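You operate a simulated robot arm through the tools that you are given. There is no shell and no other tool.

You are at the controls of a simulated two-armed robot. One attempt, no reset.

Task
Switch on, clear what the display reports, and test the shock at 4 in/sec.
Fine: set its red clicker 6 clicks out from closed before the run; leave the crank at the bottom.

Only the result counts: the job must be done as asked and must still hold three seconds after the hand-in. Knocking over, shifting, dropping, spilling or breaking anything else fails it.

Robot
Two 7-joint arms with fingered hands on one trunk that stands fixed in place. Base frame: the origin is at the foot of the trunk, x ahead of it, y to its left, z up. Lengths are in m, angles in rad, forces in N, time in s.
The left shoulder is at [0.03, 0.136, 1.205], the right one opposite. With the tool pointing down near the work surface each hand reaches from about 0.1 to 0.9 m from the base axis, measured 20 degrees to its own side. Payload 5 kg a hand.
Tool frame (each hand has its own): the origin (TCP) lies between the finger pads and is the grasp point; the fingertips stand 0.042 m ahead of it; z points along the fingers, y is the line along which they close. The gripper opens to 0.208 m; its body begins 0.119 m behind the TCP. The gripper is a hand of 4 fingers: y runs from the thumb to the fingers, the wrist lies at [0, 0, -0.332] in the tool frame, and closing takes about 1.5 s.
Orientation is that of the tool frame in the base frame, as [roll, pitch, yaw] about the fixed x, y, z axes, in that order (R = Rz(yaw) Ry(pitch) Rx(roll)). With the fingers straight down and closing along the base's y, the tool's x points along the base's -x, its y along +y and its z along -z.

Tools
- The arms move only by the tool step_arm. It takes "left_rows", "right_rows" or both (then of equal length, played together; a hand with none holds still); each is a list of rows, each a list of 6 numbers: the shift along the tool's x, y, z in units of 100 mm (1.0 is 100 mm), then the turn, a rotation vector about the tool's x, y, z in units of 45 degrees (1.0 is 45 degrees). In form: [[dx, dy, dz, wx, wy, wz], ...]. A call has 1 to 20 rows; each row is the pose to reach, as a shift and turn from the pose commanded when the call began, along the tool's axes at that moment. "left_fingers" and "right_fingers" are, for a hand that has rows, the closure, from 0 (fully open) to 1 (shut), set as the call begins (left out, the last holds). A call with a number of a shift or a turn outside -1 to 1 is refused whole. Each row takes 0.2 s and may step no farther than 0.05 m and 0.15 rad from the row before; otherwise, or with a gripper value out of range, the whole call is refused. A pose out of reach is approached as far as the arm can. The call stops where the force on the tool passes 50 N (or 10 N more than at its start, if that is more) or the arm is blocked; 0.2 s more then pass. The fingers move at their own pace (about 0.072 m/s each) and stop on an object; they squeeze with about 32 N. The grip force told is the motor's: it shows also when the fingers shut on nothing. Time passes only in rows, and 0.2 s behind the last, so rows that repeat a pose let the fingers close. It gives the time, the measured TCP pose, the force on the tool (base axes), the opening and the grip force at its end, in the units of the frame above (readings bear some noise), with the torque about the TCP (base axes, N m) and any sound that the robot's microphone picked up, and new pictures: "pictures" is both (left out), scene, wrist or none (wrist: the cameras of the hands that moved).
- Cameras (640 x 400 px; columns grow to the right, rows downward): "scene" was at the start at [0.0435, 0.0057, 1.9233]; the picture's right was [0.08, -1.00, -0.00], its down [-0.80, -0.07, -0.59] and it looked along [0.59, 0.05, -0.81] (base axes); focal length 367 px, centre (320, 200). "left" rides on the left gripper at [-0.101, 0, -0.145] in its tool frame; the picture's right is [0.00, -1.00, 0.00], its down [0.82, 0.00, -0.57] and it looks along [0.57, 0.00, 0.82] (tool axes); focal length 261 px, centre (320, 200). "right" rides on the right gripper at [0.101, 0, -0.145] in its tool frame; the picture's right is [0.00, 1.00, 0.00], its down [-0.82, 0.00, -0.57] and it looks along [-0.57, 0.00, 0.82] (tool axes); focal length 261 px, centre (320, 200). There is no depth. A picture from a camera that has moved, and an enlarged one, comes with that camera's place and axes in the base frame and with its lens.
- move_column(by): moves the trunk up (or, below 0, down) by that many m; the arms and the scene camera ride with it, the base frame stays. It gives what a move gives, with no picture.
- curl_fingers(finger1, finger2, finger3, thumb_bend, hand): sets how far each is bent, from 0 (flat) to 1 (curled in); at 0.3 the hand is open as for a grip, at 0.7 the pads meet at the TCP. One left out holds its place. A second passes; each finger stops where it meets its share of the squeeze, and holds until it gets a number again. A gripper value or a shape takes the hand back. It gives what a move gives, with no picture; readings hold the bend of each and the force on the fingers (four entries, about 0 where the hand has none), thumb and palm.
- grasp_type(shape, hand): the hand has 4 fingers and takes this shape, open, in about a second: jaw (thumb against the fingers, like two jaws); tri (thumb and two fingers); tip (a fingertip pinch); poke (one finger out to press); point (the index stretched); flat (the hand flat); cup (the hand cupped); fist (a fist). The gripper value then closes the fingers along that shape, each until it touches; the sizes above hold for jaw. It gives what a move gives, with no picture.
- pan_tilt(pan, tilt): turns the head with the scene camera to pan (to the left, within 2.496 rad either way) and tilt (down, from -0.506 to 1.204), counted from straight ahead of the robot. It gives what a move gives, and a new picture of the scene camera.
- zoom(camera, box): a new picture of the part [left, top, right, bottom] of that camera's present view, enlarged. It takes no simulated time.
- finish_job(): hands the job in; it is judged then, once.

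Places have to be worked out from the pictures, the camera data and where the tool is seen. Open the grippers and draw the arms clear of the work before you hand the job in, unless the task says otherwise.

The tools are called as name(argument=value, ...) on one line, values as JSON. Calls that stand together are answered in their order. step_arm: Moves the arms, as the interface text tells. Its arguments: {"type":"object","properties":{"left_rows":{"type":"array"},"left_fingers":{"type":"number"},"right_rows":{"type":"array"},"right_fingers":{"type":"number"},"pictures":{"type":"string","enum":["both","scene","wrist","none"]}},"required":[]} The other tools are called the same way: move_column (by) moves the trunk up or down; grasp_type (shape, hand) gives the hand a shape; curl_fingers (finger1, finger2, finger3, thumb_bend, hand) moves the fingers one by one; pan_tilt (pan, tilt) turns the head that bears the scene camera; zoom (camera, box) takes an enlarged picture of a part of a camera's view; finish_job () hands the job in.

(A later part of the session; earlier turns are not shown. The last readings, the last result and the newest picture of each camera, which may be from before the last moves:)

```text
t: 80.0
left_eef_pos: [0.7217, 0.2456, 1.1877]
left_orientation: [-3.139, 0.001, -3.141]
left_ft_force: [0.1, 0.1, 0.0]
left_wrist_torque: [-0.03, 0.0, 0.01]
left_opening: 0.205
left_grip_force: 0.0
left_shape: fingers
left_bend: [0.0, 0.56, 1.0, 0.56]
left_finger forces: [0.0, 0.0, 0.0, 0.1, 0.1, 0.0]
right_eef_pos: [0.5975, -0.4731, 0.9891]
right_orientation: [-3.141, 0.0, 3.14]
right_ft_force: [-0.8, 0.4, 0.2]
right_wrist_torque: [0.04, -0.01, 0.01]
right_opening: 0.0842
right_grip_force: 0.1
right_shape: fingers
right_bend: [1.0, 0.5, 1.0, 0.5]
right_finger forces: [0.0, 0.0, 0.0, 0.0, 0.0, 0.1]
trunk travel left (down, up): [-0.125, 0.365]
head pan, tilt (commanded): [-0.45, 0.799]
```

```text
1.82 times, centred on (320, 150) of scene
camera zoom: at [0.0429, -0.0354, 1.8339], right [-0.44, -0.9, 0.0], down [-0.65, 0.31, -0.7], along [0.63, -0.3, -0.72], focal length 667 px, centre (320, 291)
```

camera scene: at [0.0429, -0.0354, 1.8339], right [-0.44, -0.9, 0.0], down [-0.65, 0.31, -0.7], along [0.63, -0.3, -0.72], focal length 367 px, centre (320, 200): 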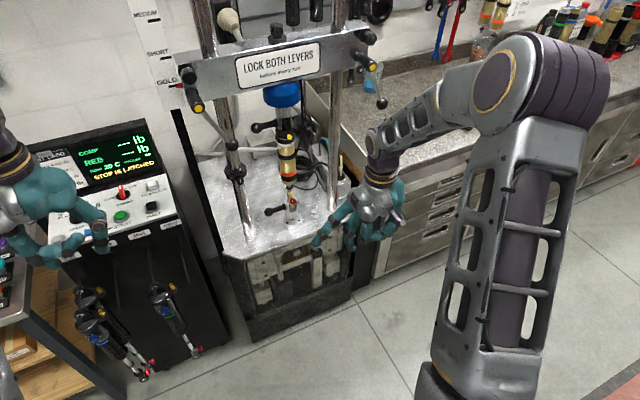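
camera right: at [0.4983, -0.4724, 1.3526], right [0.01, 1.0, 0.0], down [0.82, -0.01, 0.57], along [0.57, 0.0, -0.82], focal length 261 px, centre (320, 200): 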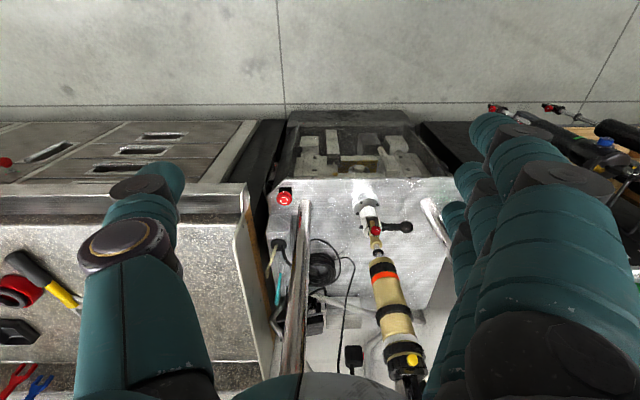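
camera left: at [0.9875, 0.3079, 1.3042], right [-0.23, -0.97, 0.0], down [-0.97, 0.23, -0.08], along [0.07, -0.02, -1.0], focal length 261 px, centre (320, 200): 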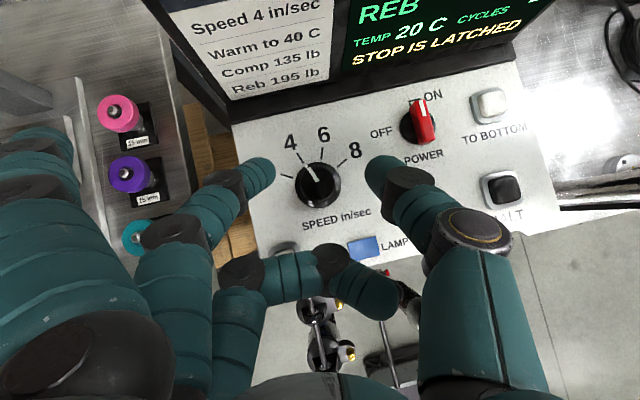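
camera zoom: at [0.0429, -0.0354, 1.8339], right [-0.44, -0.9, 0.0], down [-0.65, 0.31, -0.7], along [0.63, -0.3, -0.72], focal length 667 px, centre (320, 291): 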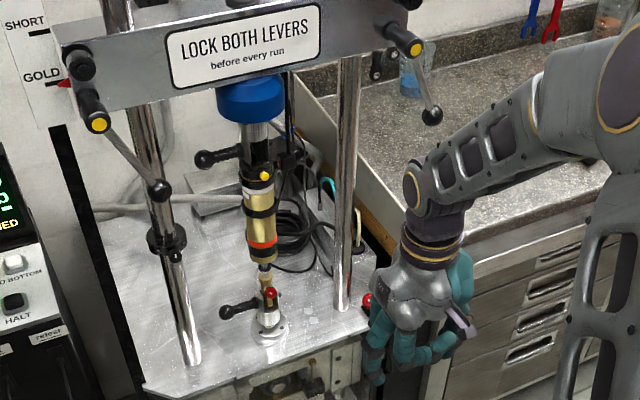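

The stop's rim is at z≈0.778, with a wooden guard wall about 5 cm to its -y side and the post on the other, so a pinch won't fit. Instead I'll rub the rim's front face with a fingertip from the robot side, dragging toward +y, which turns it clockwise. First set the right hand to thumb-only and tilt it forward gradually.

curl_fingers(hand="right", finger1=1.0, finger2=1.0, finger3=1.0, thumb_bend=0.6)

step_arm(right_rows=[[-0.13, -0.04, 0.095, 0, -0.127, 0], [-0.26, -0.08, 0.19, 0, -0.255, 0], [-0.4, -0.13, 0.285, 0, -0.382, 0], [-0.53, -0.17, 0.38, 0, -0.509, 0]], pictures="scene")

```text
t: 81.0
left_eef_pos: [0.7222, 0.2454, 1.1862]
left_orientation: [-3.14, 0.001, 3.141]
left_ft_force: [0.6, -0.3, -0.1]
left_wrist_torque: [0.0, 0.03, -0.01]
left_opening: 0.205
left_grip_force: 0.1
left_shape: fingers
left_bend: [0.0, 0.56, 1.0, 0.56]
left_finger forces: [0.1, 0.0, 0.0, 0.0, 0.0, 0.0]
right_eef_pos: [0.5976, -0.4728, 0.9883]
right_orientation: [3.141, -0.002, 3.14]
right_ft_force: [-0.1, 0.1, -0.1]
right_wrist_torque: [0.0, -0.02, -0.04]
right_opening: 0.0769
right_grip_force: 0.0
right_shape: fingers
right_bend: [1.0, 1.0, 1.0, 0.6]
right_finger forces: [0.0, 0.1, 0.0, 0.0, 0.1, 0.0]
trunk travel left (down, up): [-0.125, 0.365]
head pan, tilt (commanded): [-0.45, 0.799]
```

```text
t: 82.0
left_eef_pos: [0.7226, 0.2452, 1.1874]
left_orientation: [-3.14, 0.001, -3.141]
left_ft_force: [-0.3, -0.3, -0.2]
left_wrist_torque: [0.05, 0.01, -0.02]
left_opening: 0.2051
left_grip_force: 0.1
left_shape: fingers
left_bend: [0.0, 0.56, 1.0, 0.56]
left_finger forces: [0.1, 0.0, 0.0, 0.0, 0.0, 0.0]
right_eef_pos: [0.6506, -0.4901, 0.9492]
right_orientation: [3.139, 0.399, 3.14]
right_ft_force: [0.5, -0.1, 0.5]
right_wrist_torque: [0.03, 0.0, 0.04]
right_opening: 0.0771
right_grip_force: 0.0
right_shape: fingers
right_bend: [1.0, 1.0, 1.0, 0.6]
right_finger forces: [0.0, 0.1, 0.1, 0.0, 0.0, 0.1]
trunk travel left (down, up): [-0.125, 0.365]
head pan, tilt (commanded): [-0.45, 0.799]
camera scene: at [0.043, -0.0361, 1.8339], right [-0.44, -0.9, 0.0], down [-0.65, 0.31, -0.7], along [0.63, -0.3, -0.72], focal length 367 px, centre (320, 200)
```

scene: 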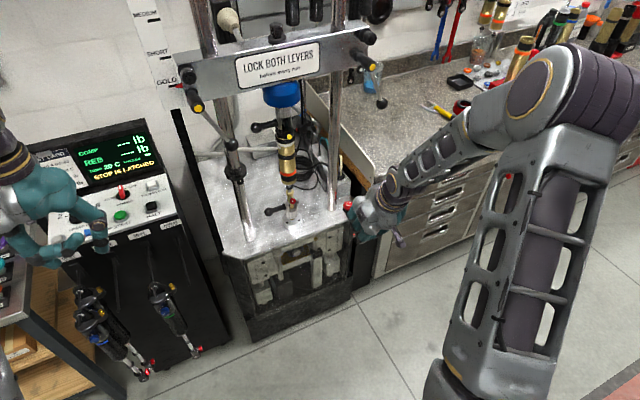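

Tracking well with the stop still visible. Continue tilting and advancing.

step_arm(right_rows=[[-0.09, -0.07, 0.22, 0, -0.149, 0], [-0.18, -0.13, 0.44, 0, -0.297, 0], [-0.266, -0.2, 0.655, 0, -0.446, 0]], pictures="none")

step_arm(right_rows=[[-0.05, -0.05, 0.22, 0, -0.13, 0], [-0.11, -0.1, 0.44, 0, -0.26, 0], [-0.165, -0.15, 0.65, 0, -0.378, 0]], pictures="both")

```text
t: 82.8
left_eef_pos: [0.7239, 0.2432, 1.1871]
left_orientation: [-3.139, 0.001, 3.14]
left_ft_force: [1.5, -1.1, 0.0]
left_wrist_torque: [0.18, 0.08, 0.0]
left_opening: 0.2051
left_grip_force: 0.1
left_shape: fingers
left_bend: [0.0, 0.56, 1.0, 0.56]
left_finger forces: [0.0, 0.1, 0.0, 0.0, 0.0, 0.0]
right_eef_pos: [0.7028, -0.511, 0.8988]
right_orientation: [3.139, 0.751, 3.14]
right_ft_force: [1.1, -0.7, 1.0]
right_wrist_torque: [0.08, 0.16, 0.12]
right_opening: 0.0769
right_grip_force: 0.0
right_shape: fingers
right_bend: [1.0, 1.0, 1.0, 0.6]
right_finger forces: [0.0, 0.0, 0.0, 0.1, 0.0, 0.0]
trunk travel left (down, up): [-0.125, 0.365]
head pan, tilt (commanded): [-0.45, 0.799]
```

```text
t: 83.6
left_eef_pos: [0.7238, 0.2435, 1.186]
left_orientation: [-3.141, 0.0, 3.141]
left_ft_force: [1.4, -0.3, -0.7]
left_wrist_torque: [0.12, 0.06, 0.01]
left_opening: 0.2051
left_grip_force: 0.1
left_shape: fingers
left_bend: [0.0, 0.56, 1.0, 0.56]
left_finger forces: [0.0, 0.0, 0.1, 0.0, 0.1, 0.0]
right_eef_pos: [0.7583, -0.5263, 0.8626]
right_orientation: [3.141, 1.048, 3.139]
right_ft_force: [0.3, -0.8, 1.0]
right_wrist_torque: [0.04, 0.08, 0.05]
right_opening: 0.0768
right_grip_force: 0.0
right_shape: fingers
right_bend: [1.0, 1.0, 1.0, 0.6]
right_finger forces: [0.0, 0.0, 0.0, 0.0, 0.1, 0.0]
trunk travel left (down, up): [-0.125, 0.365]
head pan, tilt (commanded): [-0.45, 0.799]
camera scene: at [0.0446, -0.0366, 1.8337], right [-0.44, -0.9, 0.0], down [-0.65, 0.31, -0.7], along [0.63, -0.3, -0.72], focal length 367 px, centre (320, 200)
camera right: at [0.5827, -0.5257, 0.8479], right [0.0, 1.0, 0.0], down [-0.08, 0.0, 1.0], along [1.0, -0.01, 0.08], focal length 261 px, centre (320, 200)
```

scene: 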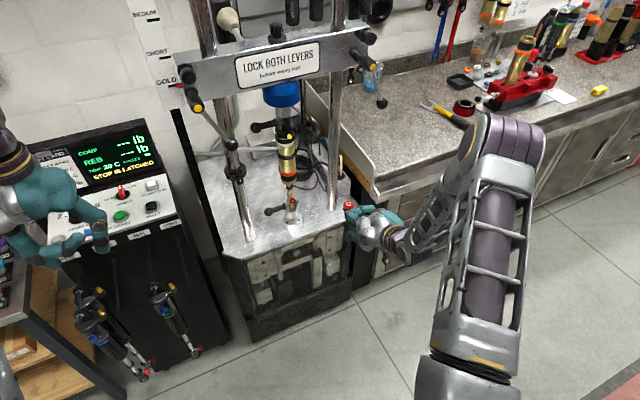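
right: 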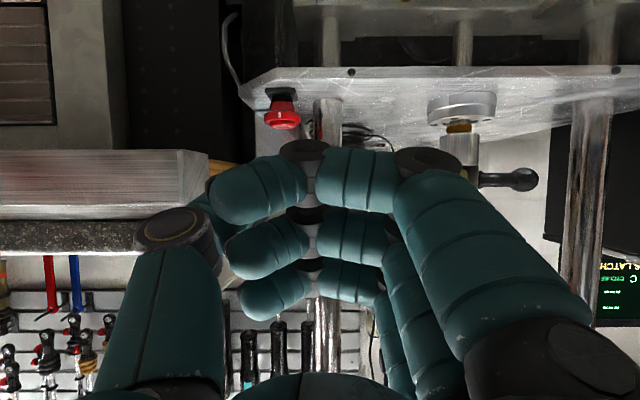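

From this view the rim is at (0.887, -0.569, 0.778), but the thumb's knuckle would hit the counter corner if I come straight in. I'll yaw the hand -30° so it comes in from the dyno's centre side.

step_arm(right_rows=[[0.02, 0.03, 0.075, 0.144, 0, 0.083], [0.04, 0.055, 0.15, 0.289, 0, 0.167], [0.06, 0.08, 0.225, 0.433, 0, 0.25], [0.081, 0.11, 0.301, 0.577, 0, 0.333]], pictures="both")

zoom(camera="scene", box=[280, 160, 420, 270])

```text
t: 84.6
left_eef_pos: [0.7236, 0.246, 1.1855]
left_orientation: [-3.14, 0.0, -3.142]
left_ft_force: [0.0, 2.1, -0.4]
left_wrist_torque: [-0.16, 0.04, -0.04]
left_opening: 0.2048
left_grip_force: 0.0
left_shape: fingers
left_bend: [0.0, 0.56, 1.0, 0.56]
left_finger forces: [0.0, 0.0, 0.1, 0.0, 0.0, 0.0]
right_eef_pos: [0.7774, -0.5142, 0.8418]
right_orientation: [-3.137, 1.045, 2.616]
right_ft_force: [-0.9, -1.3, -0.3]
right_wrist_torque: [0.08, -0.04, 0.15]
right_opening: 0.077
right_grip_force: 0.1
right_shape: fingers
right_bend: [1.0, 1.0, 1.0, 0.6]
right_finger forces: [0.1, 0.1, 0.0, 0.2, 0.0, 0.0]
trunk travel left (down, up): [-0.125, 0.365]
head pan, tilt (commanded): [-0.45, 0.799]
camera scene: at [0.0437, -0.0341, 1.8339], right [-0.44, -0.9, 0.0], down [-0.65, 0.31, -0.7], along [0.63, -0.3, -0.72], focal length 367 px, centre (320, 200)
camera right: at [0.626, -0.4251, 0.8265], right [0.51, 0.86, 0.0], down [-0.07, 0.04, 1.0], along [0.86, -0.5, 0.08], focal length 261 px, centre (320, 200)
```

scene: 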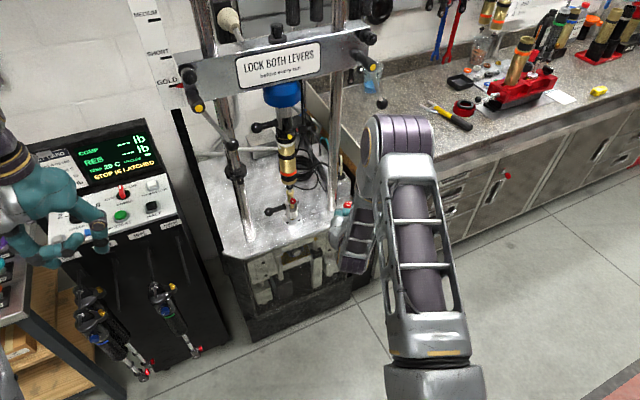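
right: 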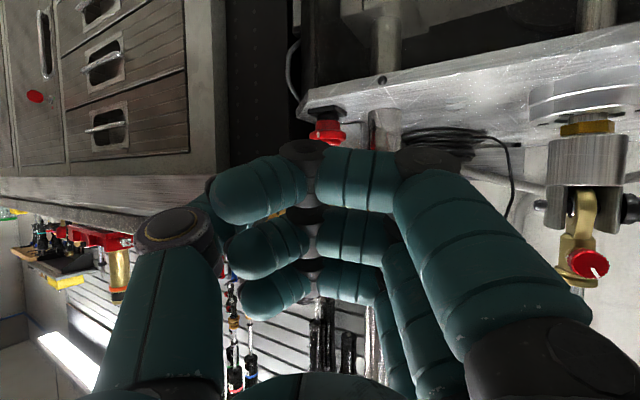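

```text
3.64 times, centred on (350, 215) of scene
camera zoom: at [0.0437, -0.0341, 1.8339], right [-0.44, -0.9, 0.0], down [-0.65, 0.31, -0.7], along [0.63, -0.3, -0.72], focal length 1335 px, centre (211, 146)
```

zoom: 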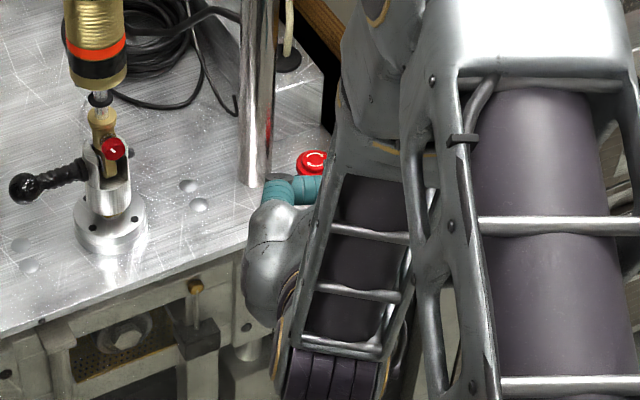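

Clear approach now. Move to about 2 cm in front of the rim at rim height.

step_arm(right_rows=[[0.056, 0.044, 0.188, 0, 0, 0], [0.111, 0.089, 0.376, 0, 0, 0], [0.167, 0.133, 0.564, 0, 0, 0]], pictures="both")

zoom(camera="scene", box=[320, 180, 380, 230])

zoom(camera="right", box=[200, 80, 420, 220])

```text
t: 85.4
left_eef_pos: [0.7241, 0.246, 1.1865]
left_orientation: [-3.14, 0.0, 3.141]
left_ft_force: [0.1, 0.4, -0.5]
left_wrist_torque: [-0.02, 0.09, -0.01]
left_opening: 0.2054
left_grip_force: 0.0
left_shape: fingers
left_bend: [0.0, 0.56, 1.0, 0.56]
left_finger forces: [0.0, 0.1, 0.0, 0.1, 0.1, 0.0]
right_eef_pos: [0.8216, -0.522, 0.7983]
right_orientation: [-3.141, 1.046, 2.618]
right_ft_force: [0.5, -0.8, -0.7]
right_wrist_torque: [0.01, 0.05, 0.0]
right_opening: 0.077
right_grip_force: 0.1
right_shape: fingers
right_bend: [1.0, 1.0, 1.0, 0.6]
right_finger forces: [0.1, 0.0, 0.1, 0.0, 0.0, 0.1]
trunk travel left (down, up): [-0.125, 0.365]
head pan, tilt (commanded): [-0.45, 0.799]
camera scene: at [0.0444, -0.0349, 1.8338], right [-0.44, -0.9, 0.0], down [-0.65, 0.31, -0.7], along [0.63, -0.3, -0.72], focal length 367 px, centre (320, 200)
camera right: at [0.6708, -0.4338, 0.7834], right [0.5, 0.86, 0.0], down [-0.07, 0.04, 1.0], along [0.86, -0.5, 0.08], focal length 261 px, centre (320, 200)
```

scene: 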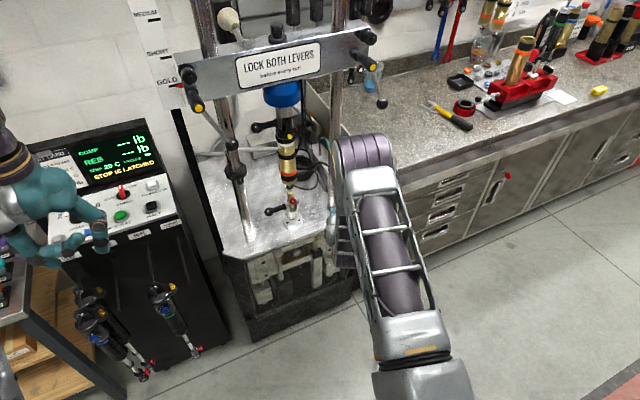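
right: 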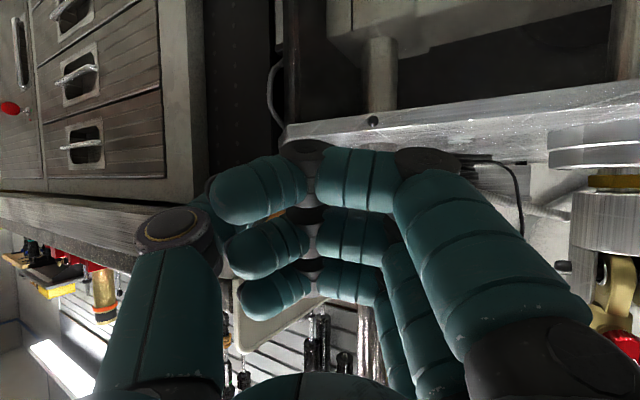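

```text
8.00 times, centred on (350, 205) of scene
camera zoom: at [0.0444, -0.0349, 1.8338], right [-0.44, -0.9, 0.0], down [-0.65, 0.31, -0.7], along [0.63, -0.3, -0.72], focal length 2936 px, centre (80, 160)
```

zoom: 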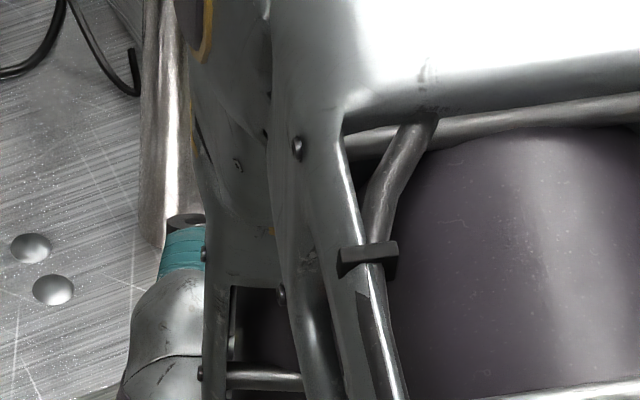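

```text
2.86 times, centred on (310, 150) of right
camera zoom: at [0.6708, -0.4338, 0.7834], right [0.5, 0.86, 0.0], down [-0.07, 0.04, 1.0], along [0.86, -0.5, 0.08], focal length 745 px, centre (349, 343)
```

zoom: 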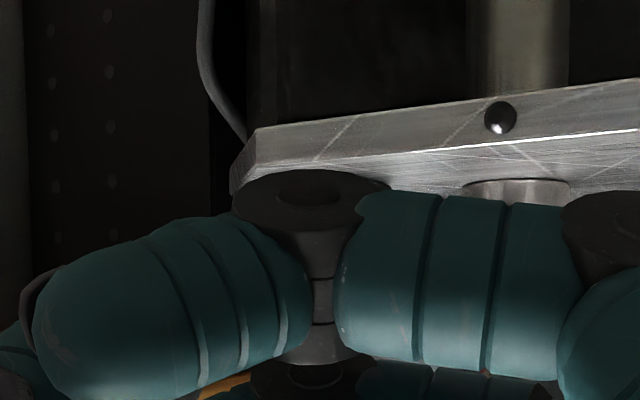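

Both views are blocked now, so I'll go by touch: advance +x in 5 mm steps and read the thumb force.

step_arm(right_rows=[[-0.022, 0.025, 0.037, 0, 0, 0], [-0.043, 0.05, 0.075, 0, 0, 0]], pictures="none")

step_arm(right_rows=[[-0.022, 0.025, 0.037, 0, 0, 0]], pictures="none")

step_arm(right_rows=[[-0.022, 0.025, 0.037, 0, 0, 0]], pictures="none")

```text
t: 86.0
left_eef_pos: [0.7223, 0.2453, 1.1868]
left_orientation: [-3.141, 0.001, -3.14]
left_ft_force: [0.3, -0.1, -0.6]
left_wrist_torque: [0.0, -0.04, 0.0]
left_opening: 0.2051
left_grip_force: 0.1
left_shape: fingers
left_bend: [0.0, 0.56, 1.0, 0.56]
left_finger forces: [0.1, 0.1, 0.0, 0.1, 0.0, 0.0]
right_eef_pos: [0.8301, -0.5211, 0.7989]
right_orientation: [-3.14, 1.045, 2.617]
right_ft_force: [-0.7, -0.3, 0.1]
right_wrist_torque: [0.0, 0.01, 0.01]
right_opening: 0.0768
right_grip_force: 0.1
right_shape: fingers
right_bend: [1.0, 1.0, 1.0, 0.6]
right_finger forces: [0.0, 0.0, 0.0, 0.0, 0.1, 0.0]
trunk travel left (down, up): [-0.125, 0.365]
head pan, tilt (commanded): [-0.45, 0.799]
```

```text
t: 86.4
left_eef_pos: [0.723, 0.2451, 1.1863]
left_orientation: [-3.141, 0.002, 3.141]
left_ft_force: [0.4, 0.6, -0.7]
left_wrist_torque: [-0.04, -0.03, -0.02]
left_opening: 0.2051
left_grip_force: 0.0
left_shape: fingers
left_bend: [0.0, 0.56, 1.0, 0.56]
left_finger forces: [0.0, 0.0, 0.0, 0.0, 0.1, 0.1]
right_eef_pos: [0.8347, -0.5224, 0.8]
right_orientation: [-3.141, 1.047, 2.616]
right_ft_force: [0.3, -0.6, -0.1]
right_wrist_torque: [0.06, 0.03, -0.02]
right_opening: 0.0771
right_grip_force: 0.1
right_shape: fingers
right_bend: [1.0, 1.0, 1.0, 0.6]
right_finger forces: [0.1, 0.1, 0.0, 0.1, 0.0, 0.1]
trunk travel left (down, up): [-0.125, 0.365]
head pan, tilt (commanded): [-0.45, 0.799]
```

```text
t: 86.8
left_eef_pos: [0.7232, 0.2465, 1.1857]
left_orientation: [-3.139, 0.0, 3.141]
left_ft_force: [0.0, 0.3, -0.4]
left_wrist_torque: [-0.04, 0.0, 0.01]
left_opening: 0.2054
left_grip_force: 0.1
left_shape: fingers
left_bend: [0.0, 0.56, 1.0, 0.56]
left_finger forces: [0.1, 0.1, 0.0, 0.1, 0.0, 0.0]
right_eef_pos: [0.8406, -0.5214, 0.7991]
right_orientation: [-3.139, 1.046, 2.618]
right_ft_force: [-0.2, 0.1, 0.6]
right_wrist_torque: [0.01, 0.02, -0.02]
right_opening: 0.0769
right_grip_force: 0.0
right_shape: fingers
right_bend: [1.0, 1.0, 1.0, 0.6]
right_finger forces: [0.0, 0.1, 0.1, 0.0, 0.1, 0.0]
trunk travel left (down, up): [-0.125, 0.365]
head pan, tilt (commanded): [-0.45, 0.799]
```

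No contact yet at x=0.8406; continue in small steps.

step_arm(right_rows=[[-0.022, 0.025, 0.037, 0, 0, 0]], pictures="none")

step_arm(right_rows=[[-0.022, 0.025, 0.037, 0, 0, 0]], pictures="none")

```text
t: 87.2
left_eef_pos: [0.7236, 0.2457, 1.1875]
left_orientation: [-3.139, 0.001, 3.141]
left_ft_force: [0.5, 0.5, -0.3]
left_wrist_torque: [-0.04, 0.01, 0.0]
left_opening: 0.2051
left_grip_force: 0.0
left_shape: fingers
left_bend: [0.0, 0.56, 1.0, 0.56]
left_finger forces: [0.0, 0.1, 0.0, 0.1, 0.0, 0.0]
right_eef_pos: [0.8452, -0.5222, 0.7993]
right_orientation: [-3.14, 1.046, 2.618]
right_ft_force: [0.3, -0.4, -0.5]
right_wrist_torque: [-0.04, 0.0, -0.03]
right_opening: 0.0772
right_grip_force: 0.0
right_shape: fingers
right_bend: [1.0, 1.0, 1.0, 0.6]
right_finger forces: [0.0, 0.1, 0.0, 0.0, 0.0, 0.1]
trunk travel left (down, up): [-0.125, 0.365]
head pan, tilt (commanded): [-0.45, 0.799]
```

```text
t: 87.6
left_eef_pos: [0.7234, 0.2457, 1.187]
left_orientation: [-3.139, 0.0, 3.141]
left_ft_force: [-0.4, -0.4, 0.1]
left_wrist_torque: [-0.04, 0.02, -0.03]
left_opening: 0.2053
left_grip_force: 0.1
left_shape: fingers
left_bend: [0.0, 0.56, 1.0, 0.56]
left_finger forces: [0.0, 0.0, 0.0, 0.1, 0.0, 0.0]
right_eef_pos: [0.8505, -0.5219, 0.7992]
right_orientation: [-3.14, 1.046, 2.619]
right_ft_force: [-1.0, -0.1, 1.0]
right_wrist_torque: [-0.04, 0.01, -0.09]
right_opening: 0.0768
right_grip_force: 0.2
right_shape: fingers
right_bend: [1.0, 1.0, 1.0, 0.6]
right_finger forces: [0.1, 0.0, 0.0, 0.1, 1.6, 0.0]
trunk travel left (down, up): [-0.125, 0.365]
head pan, tilt (commanded): [-0.45, 0.799]
```

Touched the rim (thumb 1.6 N). Now press in ~8 mm and drag toward +y to twist it clockwise.

step_arm(right_rows=[[-0.017, 0.02, 0.03, 0, 0, 0], [-0.035, 0.04, 0.06, 0, 0, 0], [-0.022, 0.083, 0.038, 0, 0, 0], [-0.014, 0.132, 0.024, 0, 0, 0], [-0.001, 0.175, 0.002, 0, 0, 0], [0.007, 0.223, -0.012, 0, 0, 0], [0.012, 0.263, -0.022, 0, 0, 0]], pictures="scene")

zoom(camera="scene", box=[20, 100, 180, 200])

```text
t: 89.2
left_eef_pos: [0.7209, 0.2452, 1.1884]
left_orientation: [-3.14, 0.005, 3.141]
left_ft_force: [-0.8, 0.3, 0.4]
left_wrist_torque: [0.02, 0.0, -0.01]
left_opening: 0.2052
left_grip_force: 0.0
left_shape: fingers
left_bend: [0.0, 0.56, 1.0, 0.56]
left_finger forces: [0.0, 0.1, 0.1, 0.0, 0.0, 0.0]
right_eef_pos: [0.8585, -0.4992, 0.8001]
right_orientation: [-3.14, 1.045, 2.616]
right_ft_force: [-31.2, 2.5, 6.1]
right_wrist_torque: [-0.39, 0.48, -2.12]
right_opening: 0.0801
right_grip_force: 15.7
right_shape: fingers
right_bend: [1.0, 1.0, 1.0, 0.58]
right_finger forces: [0.0, 0.0, 0.0, 0.0, 31.9, 0.0]
trunk travel left (down, up): [-0.125, 0.365]
head pan, tilt (commanded): [-0.45, 0.799]
camera scene: at [0.0401, -0.0348, 1.834], right [-0.44, -0.9, 0.0], down [-0.64, 0.31, -0.7], along [0.63, -0.3, -0.72], focal length 367 px, centre (320, 200)
```

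scene: 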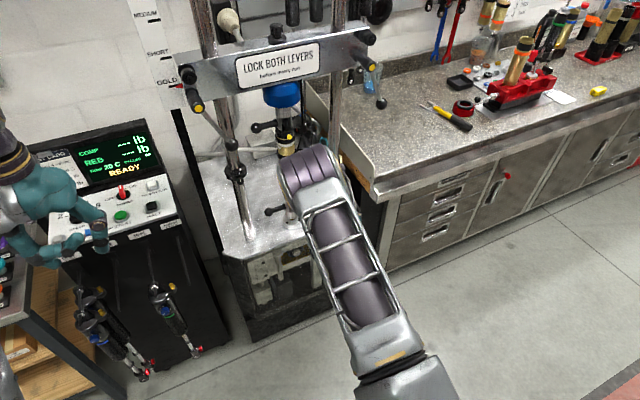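

```text
4.00 times, centred on (100, 150) of scene
camera zoom: at [0.0401, -0.0348, 1.834], right [-0.44, -0.9, 0.0], down [-0.64, 0.31, -0.7], along [0.63, -0.3, -0.72], focal length 1468 px, centre (1200, 400)
```

zoom: 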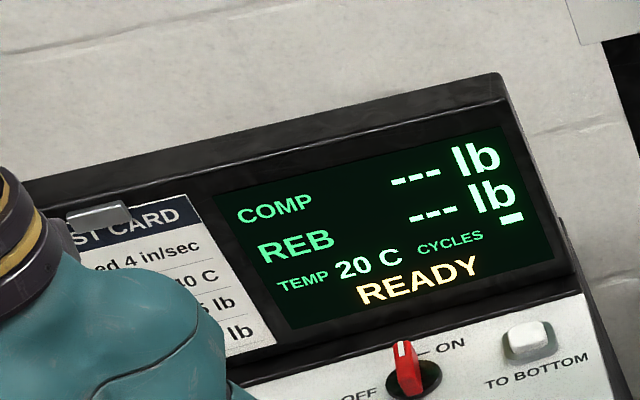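

The stop released: the display now says READY. I'll back the thumb off the button straight toward -x.

step_arm(right_rows=[[0.1, -0.1, -0.17, 0, 0, 0], [0.217, -0.251, -0.374, 0, 0, 0], [0.43, -0.5, -0.75, 0, 0, 0]], pictures="scene")

zoom(camera="scene", box=[150, 30, 420, 200])

zoom(camera="right", box=[240, 60, 440, 200])

```text
t: 90.0
left_eef_pos: [0.7229, 0.2468, 1.188]
left_orientation: [-3.141, 0.003, -3.14]
left_ft_force: [0.5, 0.9, -0.3]
left_wrist_torque: [-0.07, -0.04, 0.02]
left_opening: 0.2053
left_grip_force: 0.1
left_shape: fingers
left_bend: [0.0, 0.56, 1.0, 0.56]
left_finger forces: [0.0, 0.0, 0.0, 0.0, 0.1, 0.0]
right_eef_pos: [0.763, -0.4979, 0.802]
right_orientation: [3.14, 1.049, 2.617]
right_ft_force: [0.1, 0.5, 0.9]
right_wrist_torque: [0.02, 0.12, -0.06]
right_opening: 0.0771
right_grip_force: 0.1
right_shape: fingers
right_bend: [1.0, 1.0, 1.0, 0.6]
right_finger forces: [0.0, 0.1, 0.0, 0.0, 0.0, 0.0]
trunk travel left (down, up): [-0.125, 0.365]
head pan, tilt (commanded): [-0.45, 0.799]
camera scene: at [0.0425, -0.0347, 1.834], right [-0.43, -0.9, 0.0], down [-0.65, 0.31, -0.7], along [0.63, -0.3, -0.72], focal length 367 px, centre (320, 200)
```

scene: 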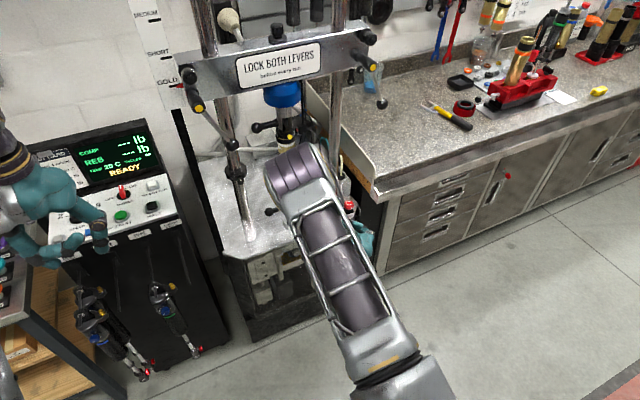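

```text
2.35 times, centred on (285, 115) of scene
camera zoom: at [0.0425, -0.0347, 1.834], right [-0.43, -0.9, 0.0], down [-0.65, 0.31, -0.7], along [0.63, -0.3, -0.72], focal length 864 px, centre (402, 400)
```

zoom: 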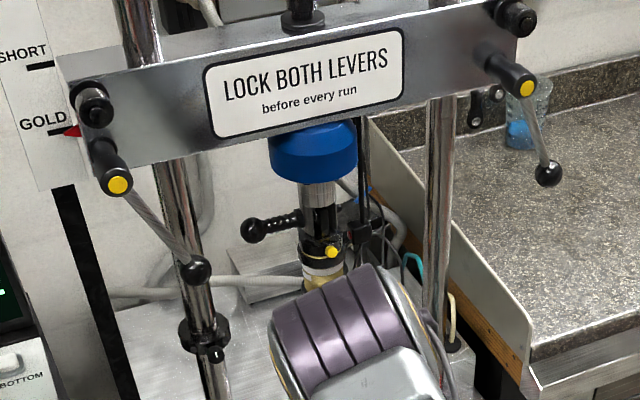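

```text
2.86 times, centred on (340, 130) of right
camera zoom: at [0.612, -0.4099, 0.7866], right [0.5, 0.87, 0.0], down [-0.08, 0.04, 1.0], along [0.86, -0.5, 0.09], focal length 745 px, centre (263, 400)
```

zoom: 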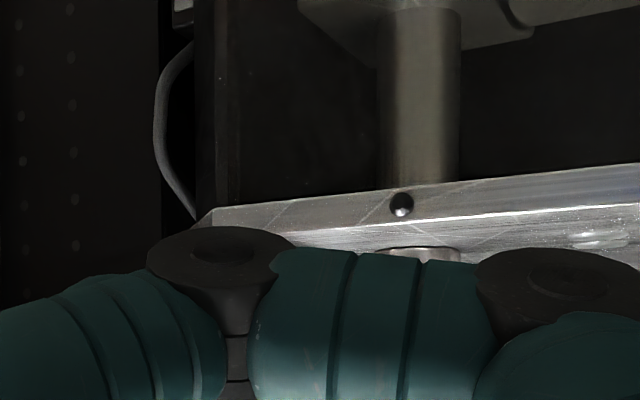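

Both hand and button are clear now. Next the red clicker on the lower eye, near (0.90, -0.345, 0.888), facing the robot. I'll retreat the right hand and bring it level, pointing forward, in front of the clicker.

step_arm(right_rows=[[-0.01, 0.09, -0.3, 0, 0, 0], [-0.03, 0.18, -0.6, 0, 0, 0], [-0.04, 0.27, -0.9, 0, 0, 0]], pictures="none")

step_arm(right_rows=[[0, 0.03, -0.09, -0.109, -0.109, -0.029], [0, 0.05, -0.18, -0.218, -0.218, -0.059], [-0.01, 0.08, -0.27, -0.327, -0.327, -0.088], [-0.02, 0.11, -0.36, -0.436, -0.436, -0.117], [-0.03, 0.13, -0.45, -0.545, -0.545, -0.147], [-0.03, 0.16, -0.54, -0.6537, -0.654, -0.176]], pictures="both")

```text
t: 90.8
left_eef_pos: [0.7222, 0.2471, 1.1882]
left_orientation: [3.141, 0.001, -3.141]
left_ft_force: [-1.0, 0.7, 0.3]
left_wrist_torque: [-0.16, -0.05, 0.0]
left_opening: 0.2053
left_grip_force: 0.1
left_shape: fingers
left_bend: [0.0, 0.56, 1.0, 0.56]
left_finger forces: [0.0, 0.1, 0.1, 0.1, 0.0, 0.0]
right_eef_pos: [0.7065, -0.4369, 0.8493]
right_orientation: [3.141, 1.048, 2.617]
right_ft_force: [-0.9, 0.4, 1.8]
right_wrist_torque: [0.01, -0.03, -0.02]
right_opening: 0.0769
right_grip_force: 0.0
right_shape: fingers
right_bend: [1.0, 1.0, 1.0, 0.6]
right_finger forces: [0.1, 0.0, 0.1, 0.1, 0.1, 0.1]
trunk travel left (down, up): [-0.125, 0.365]
head pan, tilt (commanded): [-0.45, 0.799]
```

```text
t: 92.2
left_eef_pos: [0.7236, 0.2492, 1.1859]
left_orientation: [-3.137, 0.001, -3.14]
left_ft_force: [0.2, 4.3, -1.5]
left_wrist_torque: [-0.66, 0.03, 0.02]
left_opening: 0.2055
left_grip_force: 0.0
left_shape: fingers
left_bend: [0.0, 0.56, 1.0, 0.56]
left_finger forces: [0.0, 0.1, 0.0, 0.0, 0.0, 0.0]
right_eef_pos: [0.6748, -0.3986, 0.8752]
right_orientation: [-3.104, 1.566, -3.102]
right_ft_force: [-7.6, 1.4, -7.4]
right_wrist_torque: [0.05, -1.1, -0.19]
right_opening: 0.0771
right_grip_force: 0.0
right_shape: fingers
right_bend: [1.0, 1.0, 1.0, 0.6]
right_finger forces: [0.1, 0.1, 0.0, 0.0, 0.0, 0.0]
trunk travel left (down, up): [-0.125, 0.365]
head pan, tilt (commanded): [-0.45, 0.799]
camera scene: at [0.0436, -0.0311, 1.8334], right [-0.44, -0.9, 0.0], down [-0.65, 0.31, -0.7], along [0.63, -0.31, -0.72], focal length 367 px, centre (320, 200)
camera right: at [0.5308, -0.398, 0.7745], right [0.0, 1.0, 0.0], down [-0.57, 0.0, 0.82], along [0.82, 0.0, 0.57], focal length 261 px, centre (320, 200)
```

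scene: 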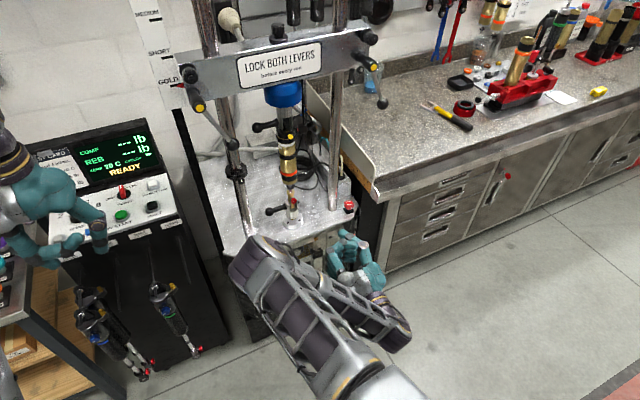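
right: 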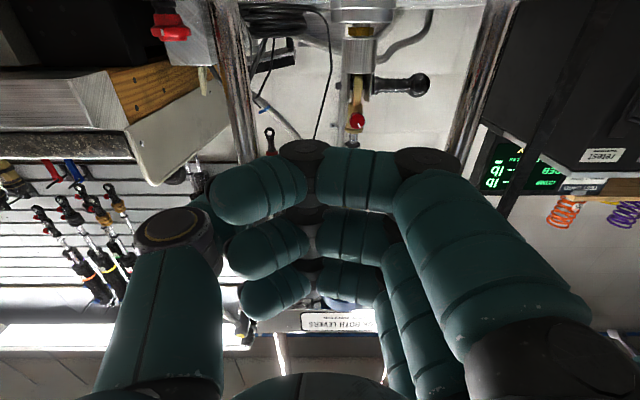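

The hand is level. Some force shows on the right wrist; let me hold a moment and re-read, and look at the arm in the scene.

step_arm(right_rows=[[0, 0, 0, 0, 0, 0], [0, 0, 0, 0, 0, 0]], pictures="scene")

zoom(camera="right", box=[300, 60, 460, 170])

pan_tilt(pan=-0.35, tilt=1.0)

```text
t: 92.8
left_eef_pos: [0.7215, 0.2442, 1.1876]
left_orientation: [-3.139, 0.001, -3.141]
left_ft_force: [-0.6, -1.2, 1.1]
left_wrist_torque: [0.05, -0.02, 0.0]
left_opening: 0.2052
left_grip_force: 0.1
left_shape: fingers
left_bend: [0.0, 0.56, 1.0, 0.56]
left_finger forces: [0.0, 0.0, 0.0, 0.0, 0.1, 0.0]
right_eef_pos: [0.6776, -0.3994, 0.8785]
right_orientation: [-0.512, 1.568, -0.511]
right_ft_force: [0.4, -0.5, -0.8]
right_wrist_torque: [0.03, 0.02, 0.04]
right_opening: 0.077
right_grip_force: 0.1
right_shape: fingers
right_bend: [1.0, 1.0, 1.0, 0.6]
right_finger forces: [0.0, 0.0, 0.0, 0.0, 0.0, 0.0]
trunk travel left (down, up): [-0.125, 0.365]
head pan, tilt (commanded): [-0.45, 0.799]
camera scene: at [0.0427, -0.0358, 1.8339], right [-0.44, -0.9, 0.0], down [-0.65, 0.31, -0.7], along [0.63, -0.3, -0.72], focal length 367 px, centre (320, 200)
```

scene: 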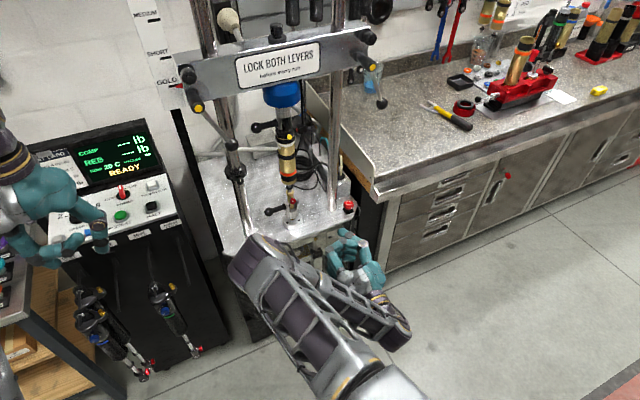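

```text
3.64 times, centred on (380, 115) of right
camera zoom: at [0.5337, -0.4005, 0.7769], right [0.0, 1.0, 0.0], down [-0.57, 0.0, 0.82], along [0.82, 0.0, 0.57], focal length 948 px, centre (102, 509)
```

zoom: 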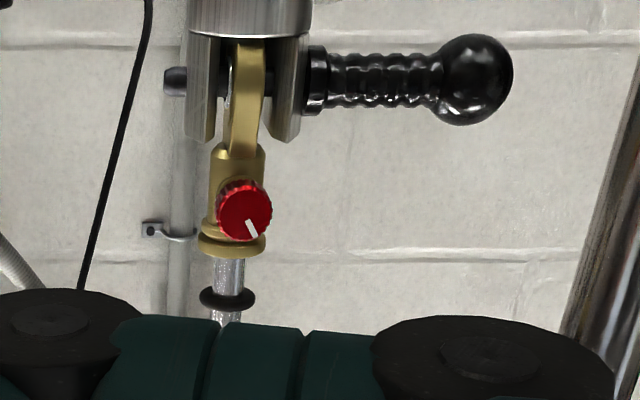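

```text
t: 93.5
left_eef_pos: [0.7231, 0.2456, 1.1881]
left_orientation: [-3.14, 0.002, 3.14]
left_ft_force: [-0.3, -0.7, 0.0]
left_wrist_torque: [0.01, 0.01, 0.02]
left_opening: 0.2053
left_grip_force: 0.2
left_shape: fingers
left_bend: [0.0, 0.56, 1.0, 0.56]
left_finger forces: [0.1, 0.0, 0.0, 0.0, 0.0, 0.1]
right_eef_pos: [0.6776, -0.4001, 0.8773]
right_orientation: [-0.935, 1.569, -0.935]
right_ft_force: [-0.1, -0.3, -0.6]
right_wrist_torque: [0.0, 0.03, 0.0]
right_opening: 0.077
right_grip_force: 0.2
right_shape: fingers
right_bend: [1.0, 1.0, 1.0, 0.6]
right_finger forces: [0.0, 0.1, 0.1, 0.1, 0.0, 0.1]
trunk travel left (down, up): [-0.125, 0.365]
head pan, tilt (commanded): [-0.351, 1.0]
camera scene: at [0.0357, -0.0241, 1.8188], right [-0.34, -0.94, 0.0], down [-0.79, 0.29, -0.54], along [0.51, -0.19, -0.84], focal length 367 px, centre (320, 200)
```

scene: 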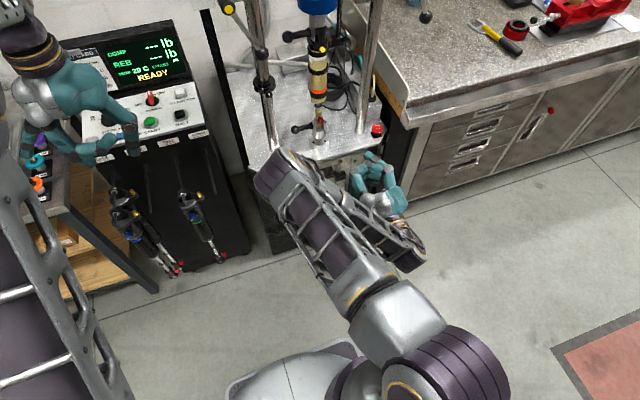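

The clicker is a small knurled red knob with a white mark, facing the robot at about (0.90, -0.345, 0.888), with the clevis handle 4 cm lower. I'll prepare the pinch (finger 1 flat for visibility) and move to just in front of it.

curl_fingers(hand="right", finger1=0.0, finger2=0.55, finger3=1.0, thumb_bend=0.55)

step_arm(right_rows=[[-0.03, 0.18, 0.2, 0, 0, 0], [-0.06, 0.36, 0.45, 0, 0, 0], [-0.11, 0.55, 0.8, 0, 0, 0]], pictures="both")

zoom(camera="right", box=[230, 80, 430, 220])

```text
t: 94.5
left_eef_pos: [0.7228, 0.2451, 1.1876]
left_orientation: [-3.141, 0.003, -3.141]
left_ft_force: [0.4, -0.8, -0.3]
left_wrist_torque: [0.0, 0.01, 0.02]
left_opening: 0.2052
left_grip_force: 0.1
left_shape: fingers
left_bend: [0.0, 0.56, 1.0, 0.56]
left_finger forces: [0.0, 0.0, 0.1, 0.0, 0.0, 0.0]
right_eef_pos: [0.679, -0.4001, 0.8779]
right_orientation: [2.224, 1.57, 2.224]
right_ft_force: [-0.7, -0.1, -0.2]
right_wrist_torque: [0.03, -0.02, 0.01]
right_opening: 0.2073
right_grip_force: 0.1
right_shape: fingers
right_bend: [0.0, 0.55, 1.0, 0.55]
right_finger forces: [0.0, 0.0, 0.0, 0.0, 0.0, 0.0]
trunk travel left (down, up): [-0.125, 0.365]
head pan, tilt (commanded): [-0.351, 1.0]
```

```text
t: 95.3
left_eef_pos: [0.7217, 0.2464, 1.1873]
left_orientation: [-3.14, 0.0, 3.141]
left_ft_force: [0.8, 0.9, -0.4]
left_wrist_torque: [-0.08, 0.06, -0.01]
left_opening: 0.2049
left_grip_force: 0.1
left_shape: fingers
left_bend: [0.0, 0.56, 1.0, 0.56]
left_finger forces: [0.0, 0.1, 0.0, 0.1, 0.0, 0.0]
right_eef_pos: [0.7587, -0.3455, 0.8887]
right_orientation: [-1.913, 1.569, -1.914]
right_ft_force: [0.3, -0.8, -0.3]
right_wrist_torque: [0.0, -0.04, -0.04]
right_opening: 0.2072
right_grip_force: 0.1
right_shape: fingers
right_bend: [0.0, 0.55, 1.0, 0.55]
right_finger forces: [0.0, 0.0, 0.0, 0.0, 0.0, 0.1]
trunk travel left (down, up): [-0.125, 0.365]
head pan, tilt (commanded): [-0.351, 1.0]
camera scene: at [0.0361, -0.0234, 1.8188], right [-0.34, -0.94, 0.0], down [-0.79, 0.29, -0.54], along [0.51, -0.19, -0.84], focal length 367 px, centre (320, 200)
camera right: at [0.6148, -0.3455, 0.7876], right [0.0, 1.0, 0.0], down [-0.57, 0.0, 0.82], along [0.82, 0.0, 0.57], focal length 261 px, centre (320, 200)
```

scene: 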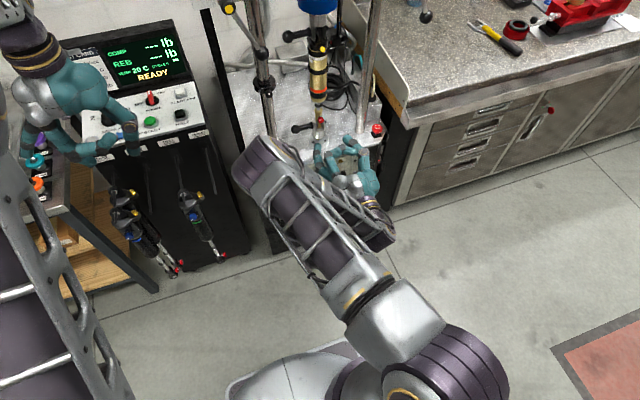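
right: 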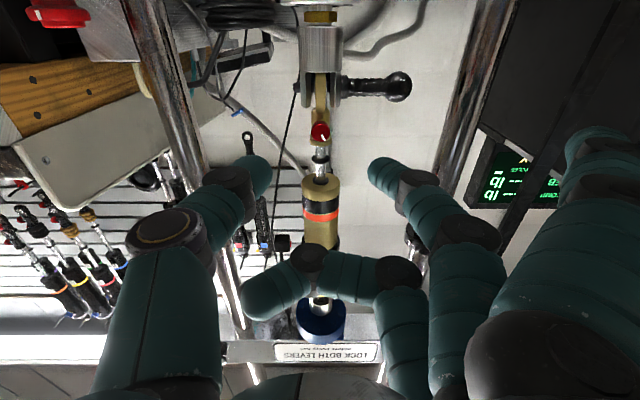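

```text
2.86 times, centred on (330, 150) of right
camera zoom: at [0.6148, -0.3455, 0.7876], right [0.0, 1.0, 0.0], down [-0.57, 0.0, 0.82], along [0.82, 0.0, 0.57], focal length 745 px, centre (291, 343)
```

zoom: 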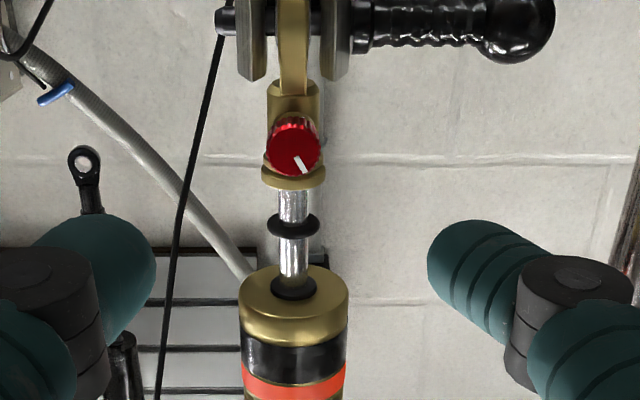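

Good view of knob between the two digits. The knob is ~5 mm above my tool axis; I'll correct and advance 7.5 cm.

step_arm(right_rows=[[-0.02, 0.01, 0.25, 0, 0, 0], [-0.04, 0.01, 0.5, 0, 0, 0], [-0.055, 0.01, 0.75, 0, 0, 0]], pictures="wrist")

zoom(camera="right", box=[230, 80, 430, 220])

```text
t: 96.1
left_eef_pos: [0.7233, 0.2467, 1.1873]
left_orientation: [-3.139, -0.001, 3.141]
left_ft_force: [0.7, -0.2, -0.2]
left_wrist_torque: [-0.04, 0.06, -0.02]
left_opening: 0.2051
left_grip_force: 0.2
left_shape: fingers
left_bend: [0.0, 0.56, 1.0, 0.56]
left_finger forces: [0.0, 0.0, 0.1, 0.1, 0.0, 0.1]
right_eef_pos: [0.8338, -0.3448, 0.8944]
right_orientation: [1.63, 1.57, 1.632]
right_ft_force: [0.6, -0.5, -0.6]
right_wrist_torque: [0.02, -0.07, 0.03]
right_opening: 0.2074
right_grip_force: 0.1
right_shape: fingers
right_bend: [0.0, 0.55, 1.0, 0.55]
right_finger forces: [0.1, 0.0, 0.0, 0.0, 0.1, 0.1]
trunk travel left (down, up): [-0.125, 0.365]
head pan, tilt (commanded): [-0.351, 1.0]
camera right: at [0.6893, -0.3439, 0.7932], right [0.0, 1.0, 0.0], down [-0.57, 0.0, 0.82], along [0.82, 0.0, 0.57], focal length 261 px, centre (320, 200)
```

right: 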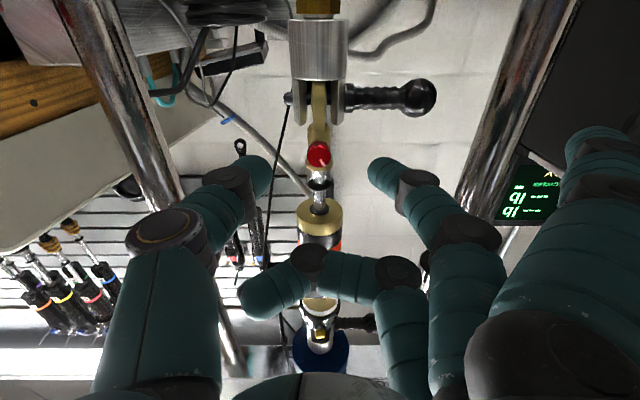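

```text
2.86 times, centred on (330, 150) of right
camera zoom: at [0.6893, -0.3439, 0.7932], right [0.0, 1.0, 0.0], down [-0.57, 0.0, 0.82], along [0.82, 0.0, 0.57], focal length 745 px, centre (291, 343)
```

zoom: 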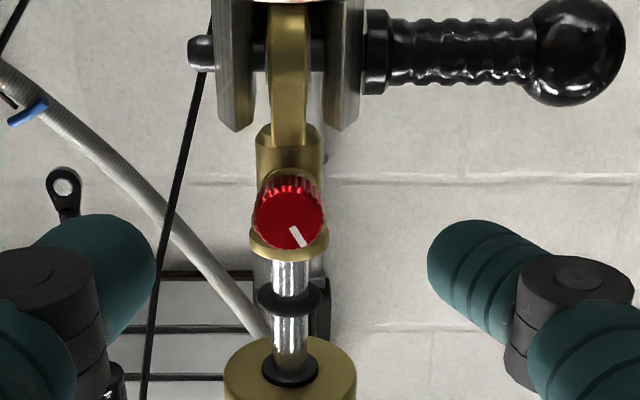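

Triangulating again: the knob face is at (0.890, -0.344, 0.890). Lower 4 mm and advance 2.4 cm, then check.

step_arm(right_rows=[[0.02, 0.003, 0.12, 0, 0, 0], [0.042, 0.005, 0.24, 0, 0, 0]], pictures="none")

zoom(camera="right", box=[230, 80, 430, 220])

```text
t: 96.7
left_eef_pos: [0.7228, 0.2463, 1.1876]
left_orientation: [-3.139, 0.003, -3.141]
left_ft_force: [0.0, 0.0, -0.1]
left_wrist_torque: [-0.02, 0.0, 0.01]
left_opening: 0.2051
left_grip_force: 0.1
left_shape: fingers
left_bend: [0.0, 0.56, 1.0, 0.56]
left_finger forces: [0.0, 0.0, 0.0, 0.1, 0.0, 0.0]
right_eef_pos: [0.8562, -0.3438, 0.8899]
right_orientation: [-0.4, 1.568, -0.398]
right_ft_force: [0.7, -0.5, 0.1]
right_wrist_torque: [-0.01, -0.01, 0.02]
right_opening: 0.2077
right_grip_force: 0.0
right_shape: fingers
right_bend: [0.0, 0.55, 1.0, 0.55]
right_finger forces: [0.0, 0.0, 0.0, 0.0, 0.1, 0.0]
trunk travel left (down, up): [-0.125, 0.365]
head pan, tilt (commanded): [-0.351, 1.0]
```

```text
2.86 times, centred on (330, 150) of right
camera zoom: at [0.7129, -0.3435, 0.7891], right [0.0, 1.0, 0.0], down [-0.57, 0.0, 0.82], along [0.82, 0.0, 0.57], focal length 745 px, centre (291, 343)
```

zoom: 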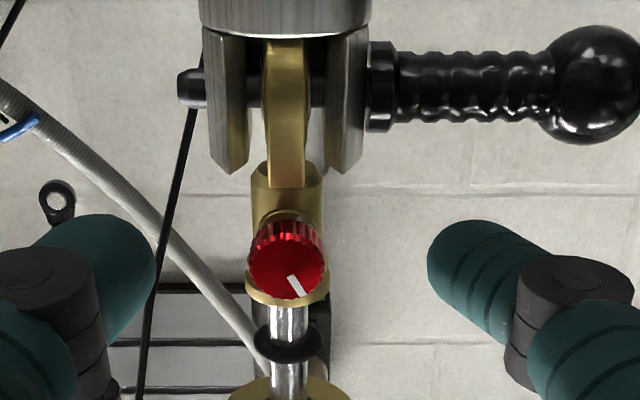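

Alignment is good. Advance 4 mm more and close the pinch on the knob.

step_arm(right_rows=[[0.01, -0.01, 0.04, 0, 0, 0]], pictures="none")

curl_fingers(hand="right", finger2=0.68, thumb_bend=0.68)

zoom(camera="right", box=[230, 80, 430, 220])

```text
t: 97.1
left_eef_pos: [0.7223, 0.2449, 1.187]
left_orientation: [-3.139, 0.0, 3.141]
left_ft_force: [1.0, 0.1, 0.4]
left_wrist_torque: [0.01, 0.0, 0.01]
left_opening: 0.2051
left_grip_force: 0.0
left_shape: fingers
left_bend: [0.0, 0.56, 1.0, 0.56]
left_finger forces: [0.1, 0.1, 0.0, 0.0, 0.0, 0.0]
right_eef_pos: [0.8597, -0.3457, 0.889]
right_orientation: [-1.241, 1.57, -1.243]
right_ft_force: [-0.4, 0.0, -0.4]
right_wrist_torque: [0.05, -0.02, -0.01]
right_opening: 0.2075
right_grip_force: 0.1
right_shape: fingers
right_bend: [0.0, 0.55, 1.0, 0.55]
right_finger forces: [0.0, 0.0, 0.0, 0.0, 0.0, 0.0]
trunk travel left (down, up): [-0.125, 0.365]
head pan, tilt (commanded): [-0.351, 1.0]
```

```text
t: 98.1
left_eef_pos: [0.7229, 0.2468, 1.1879]
left_orientation: [3.141, 0.003, -3.141]
left_ft_force: [-0.2, -0.1, 0.1]
left_wrist_torque: [0.03, 0.01, -0.03]
left_opening: 0.2049
left_grip_force: 0.1
left_shape: fingers
left_bend: [0.0, 0.56, 1.0, 0.56]
left_finger forces: [0.0, 0.0, 0.0, 0.0, 0.1, 0.0]
right_eef_pos: [0.8605, -0.3453, 0.8894]
right_orientation: [-0.952, 1.569, -0.951]
right_ft_force: [-0.5, 0.0, -0.4]
right_wrist_torque: [0.02, 0.01, -0.04]
right_opening: 0.176
right_grip_force: 1.2
right_shape: fingers
right_bend: [0.0, 0.67, 1.0, 0.68]
right_finger forces: [0.1, 1.3, 0.1, 0.0, 1.2, 0.0]
trunk travel left (down, up): [-0.125, 0.365]
head pan, tilt (commanded): [-0.351, 1.0]
```

```text
2.86 times, centred on (330, 150) of right
camera zoom: at [0.7164, -0.3445, 0.7884], right [0.0, 1.0, 0.0], down [-0.57, 0.0, 0.82], along [0.82, 0.0, 0.57], focal length 745 px, centre (291, 343)
```

zoom: 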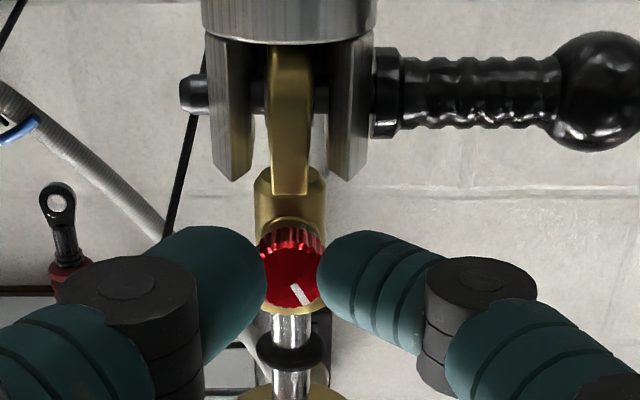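

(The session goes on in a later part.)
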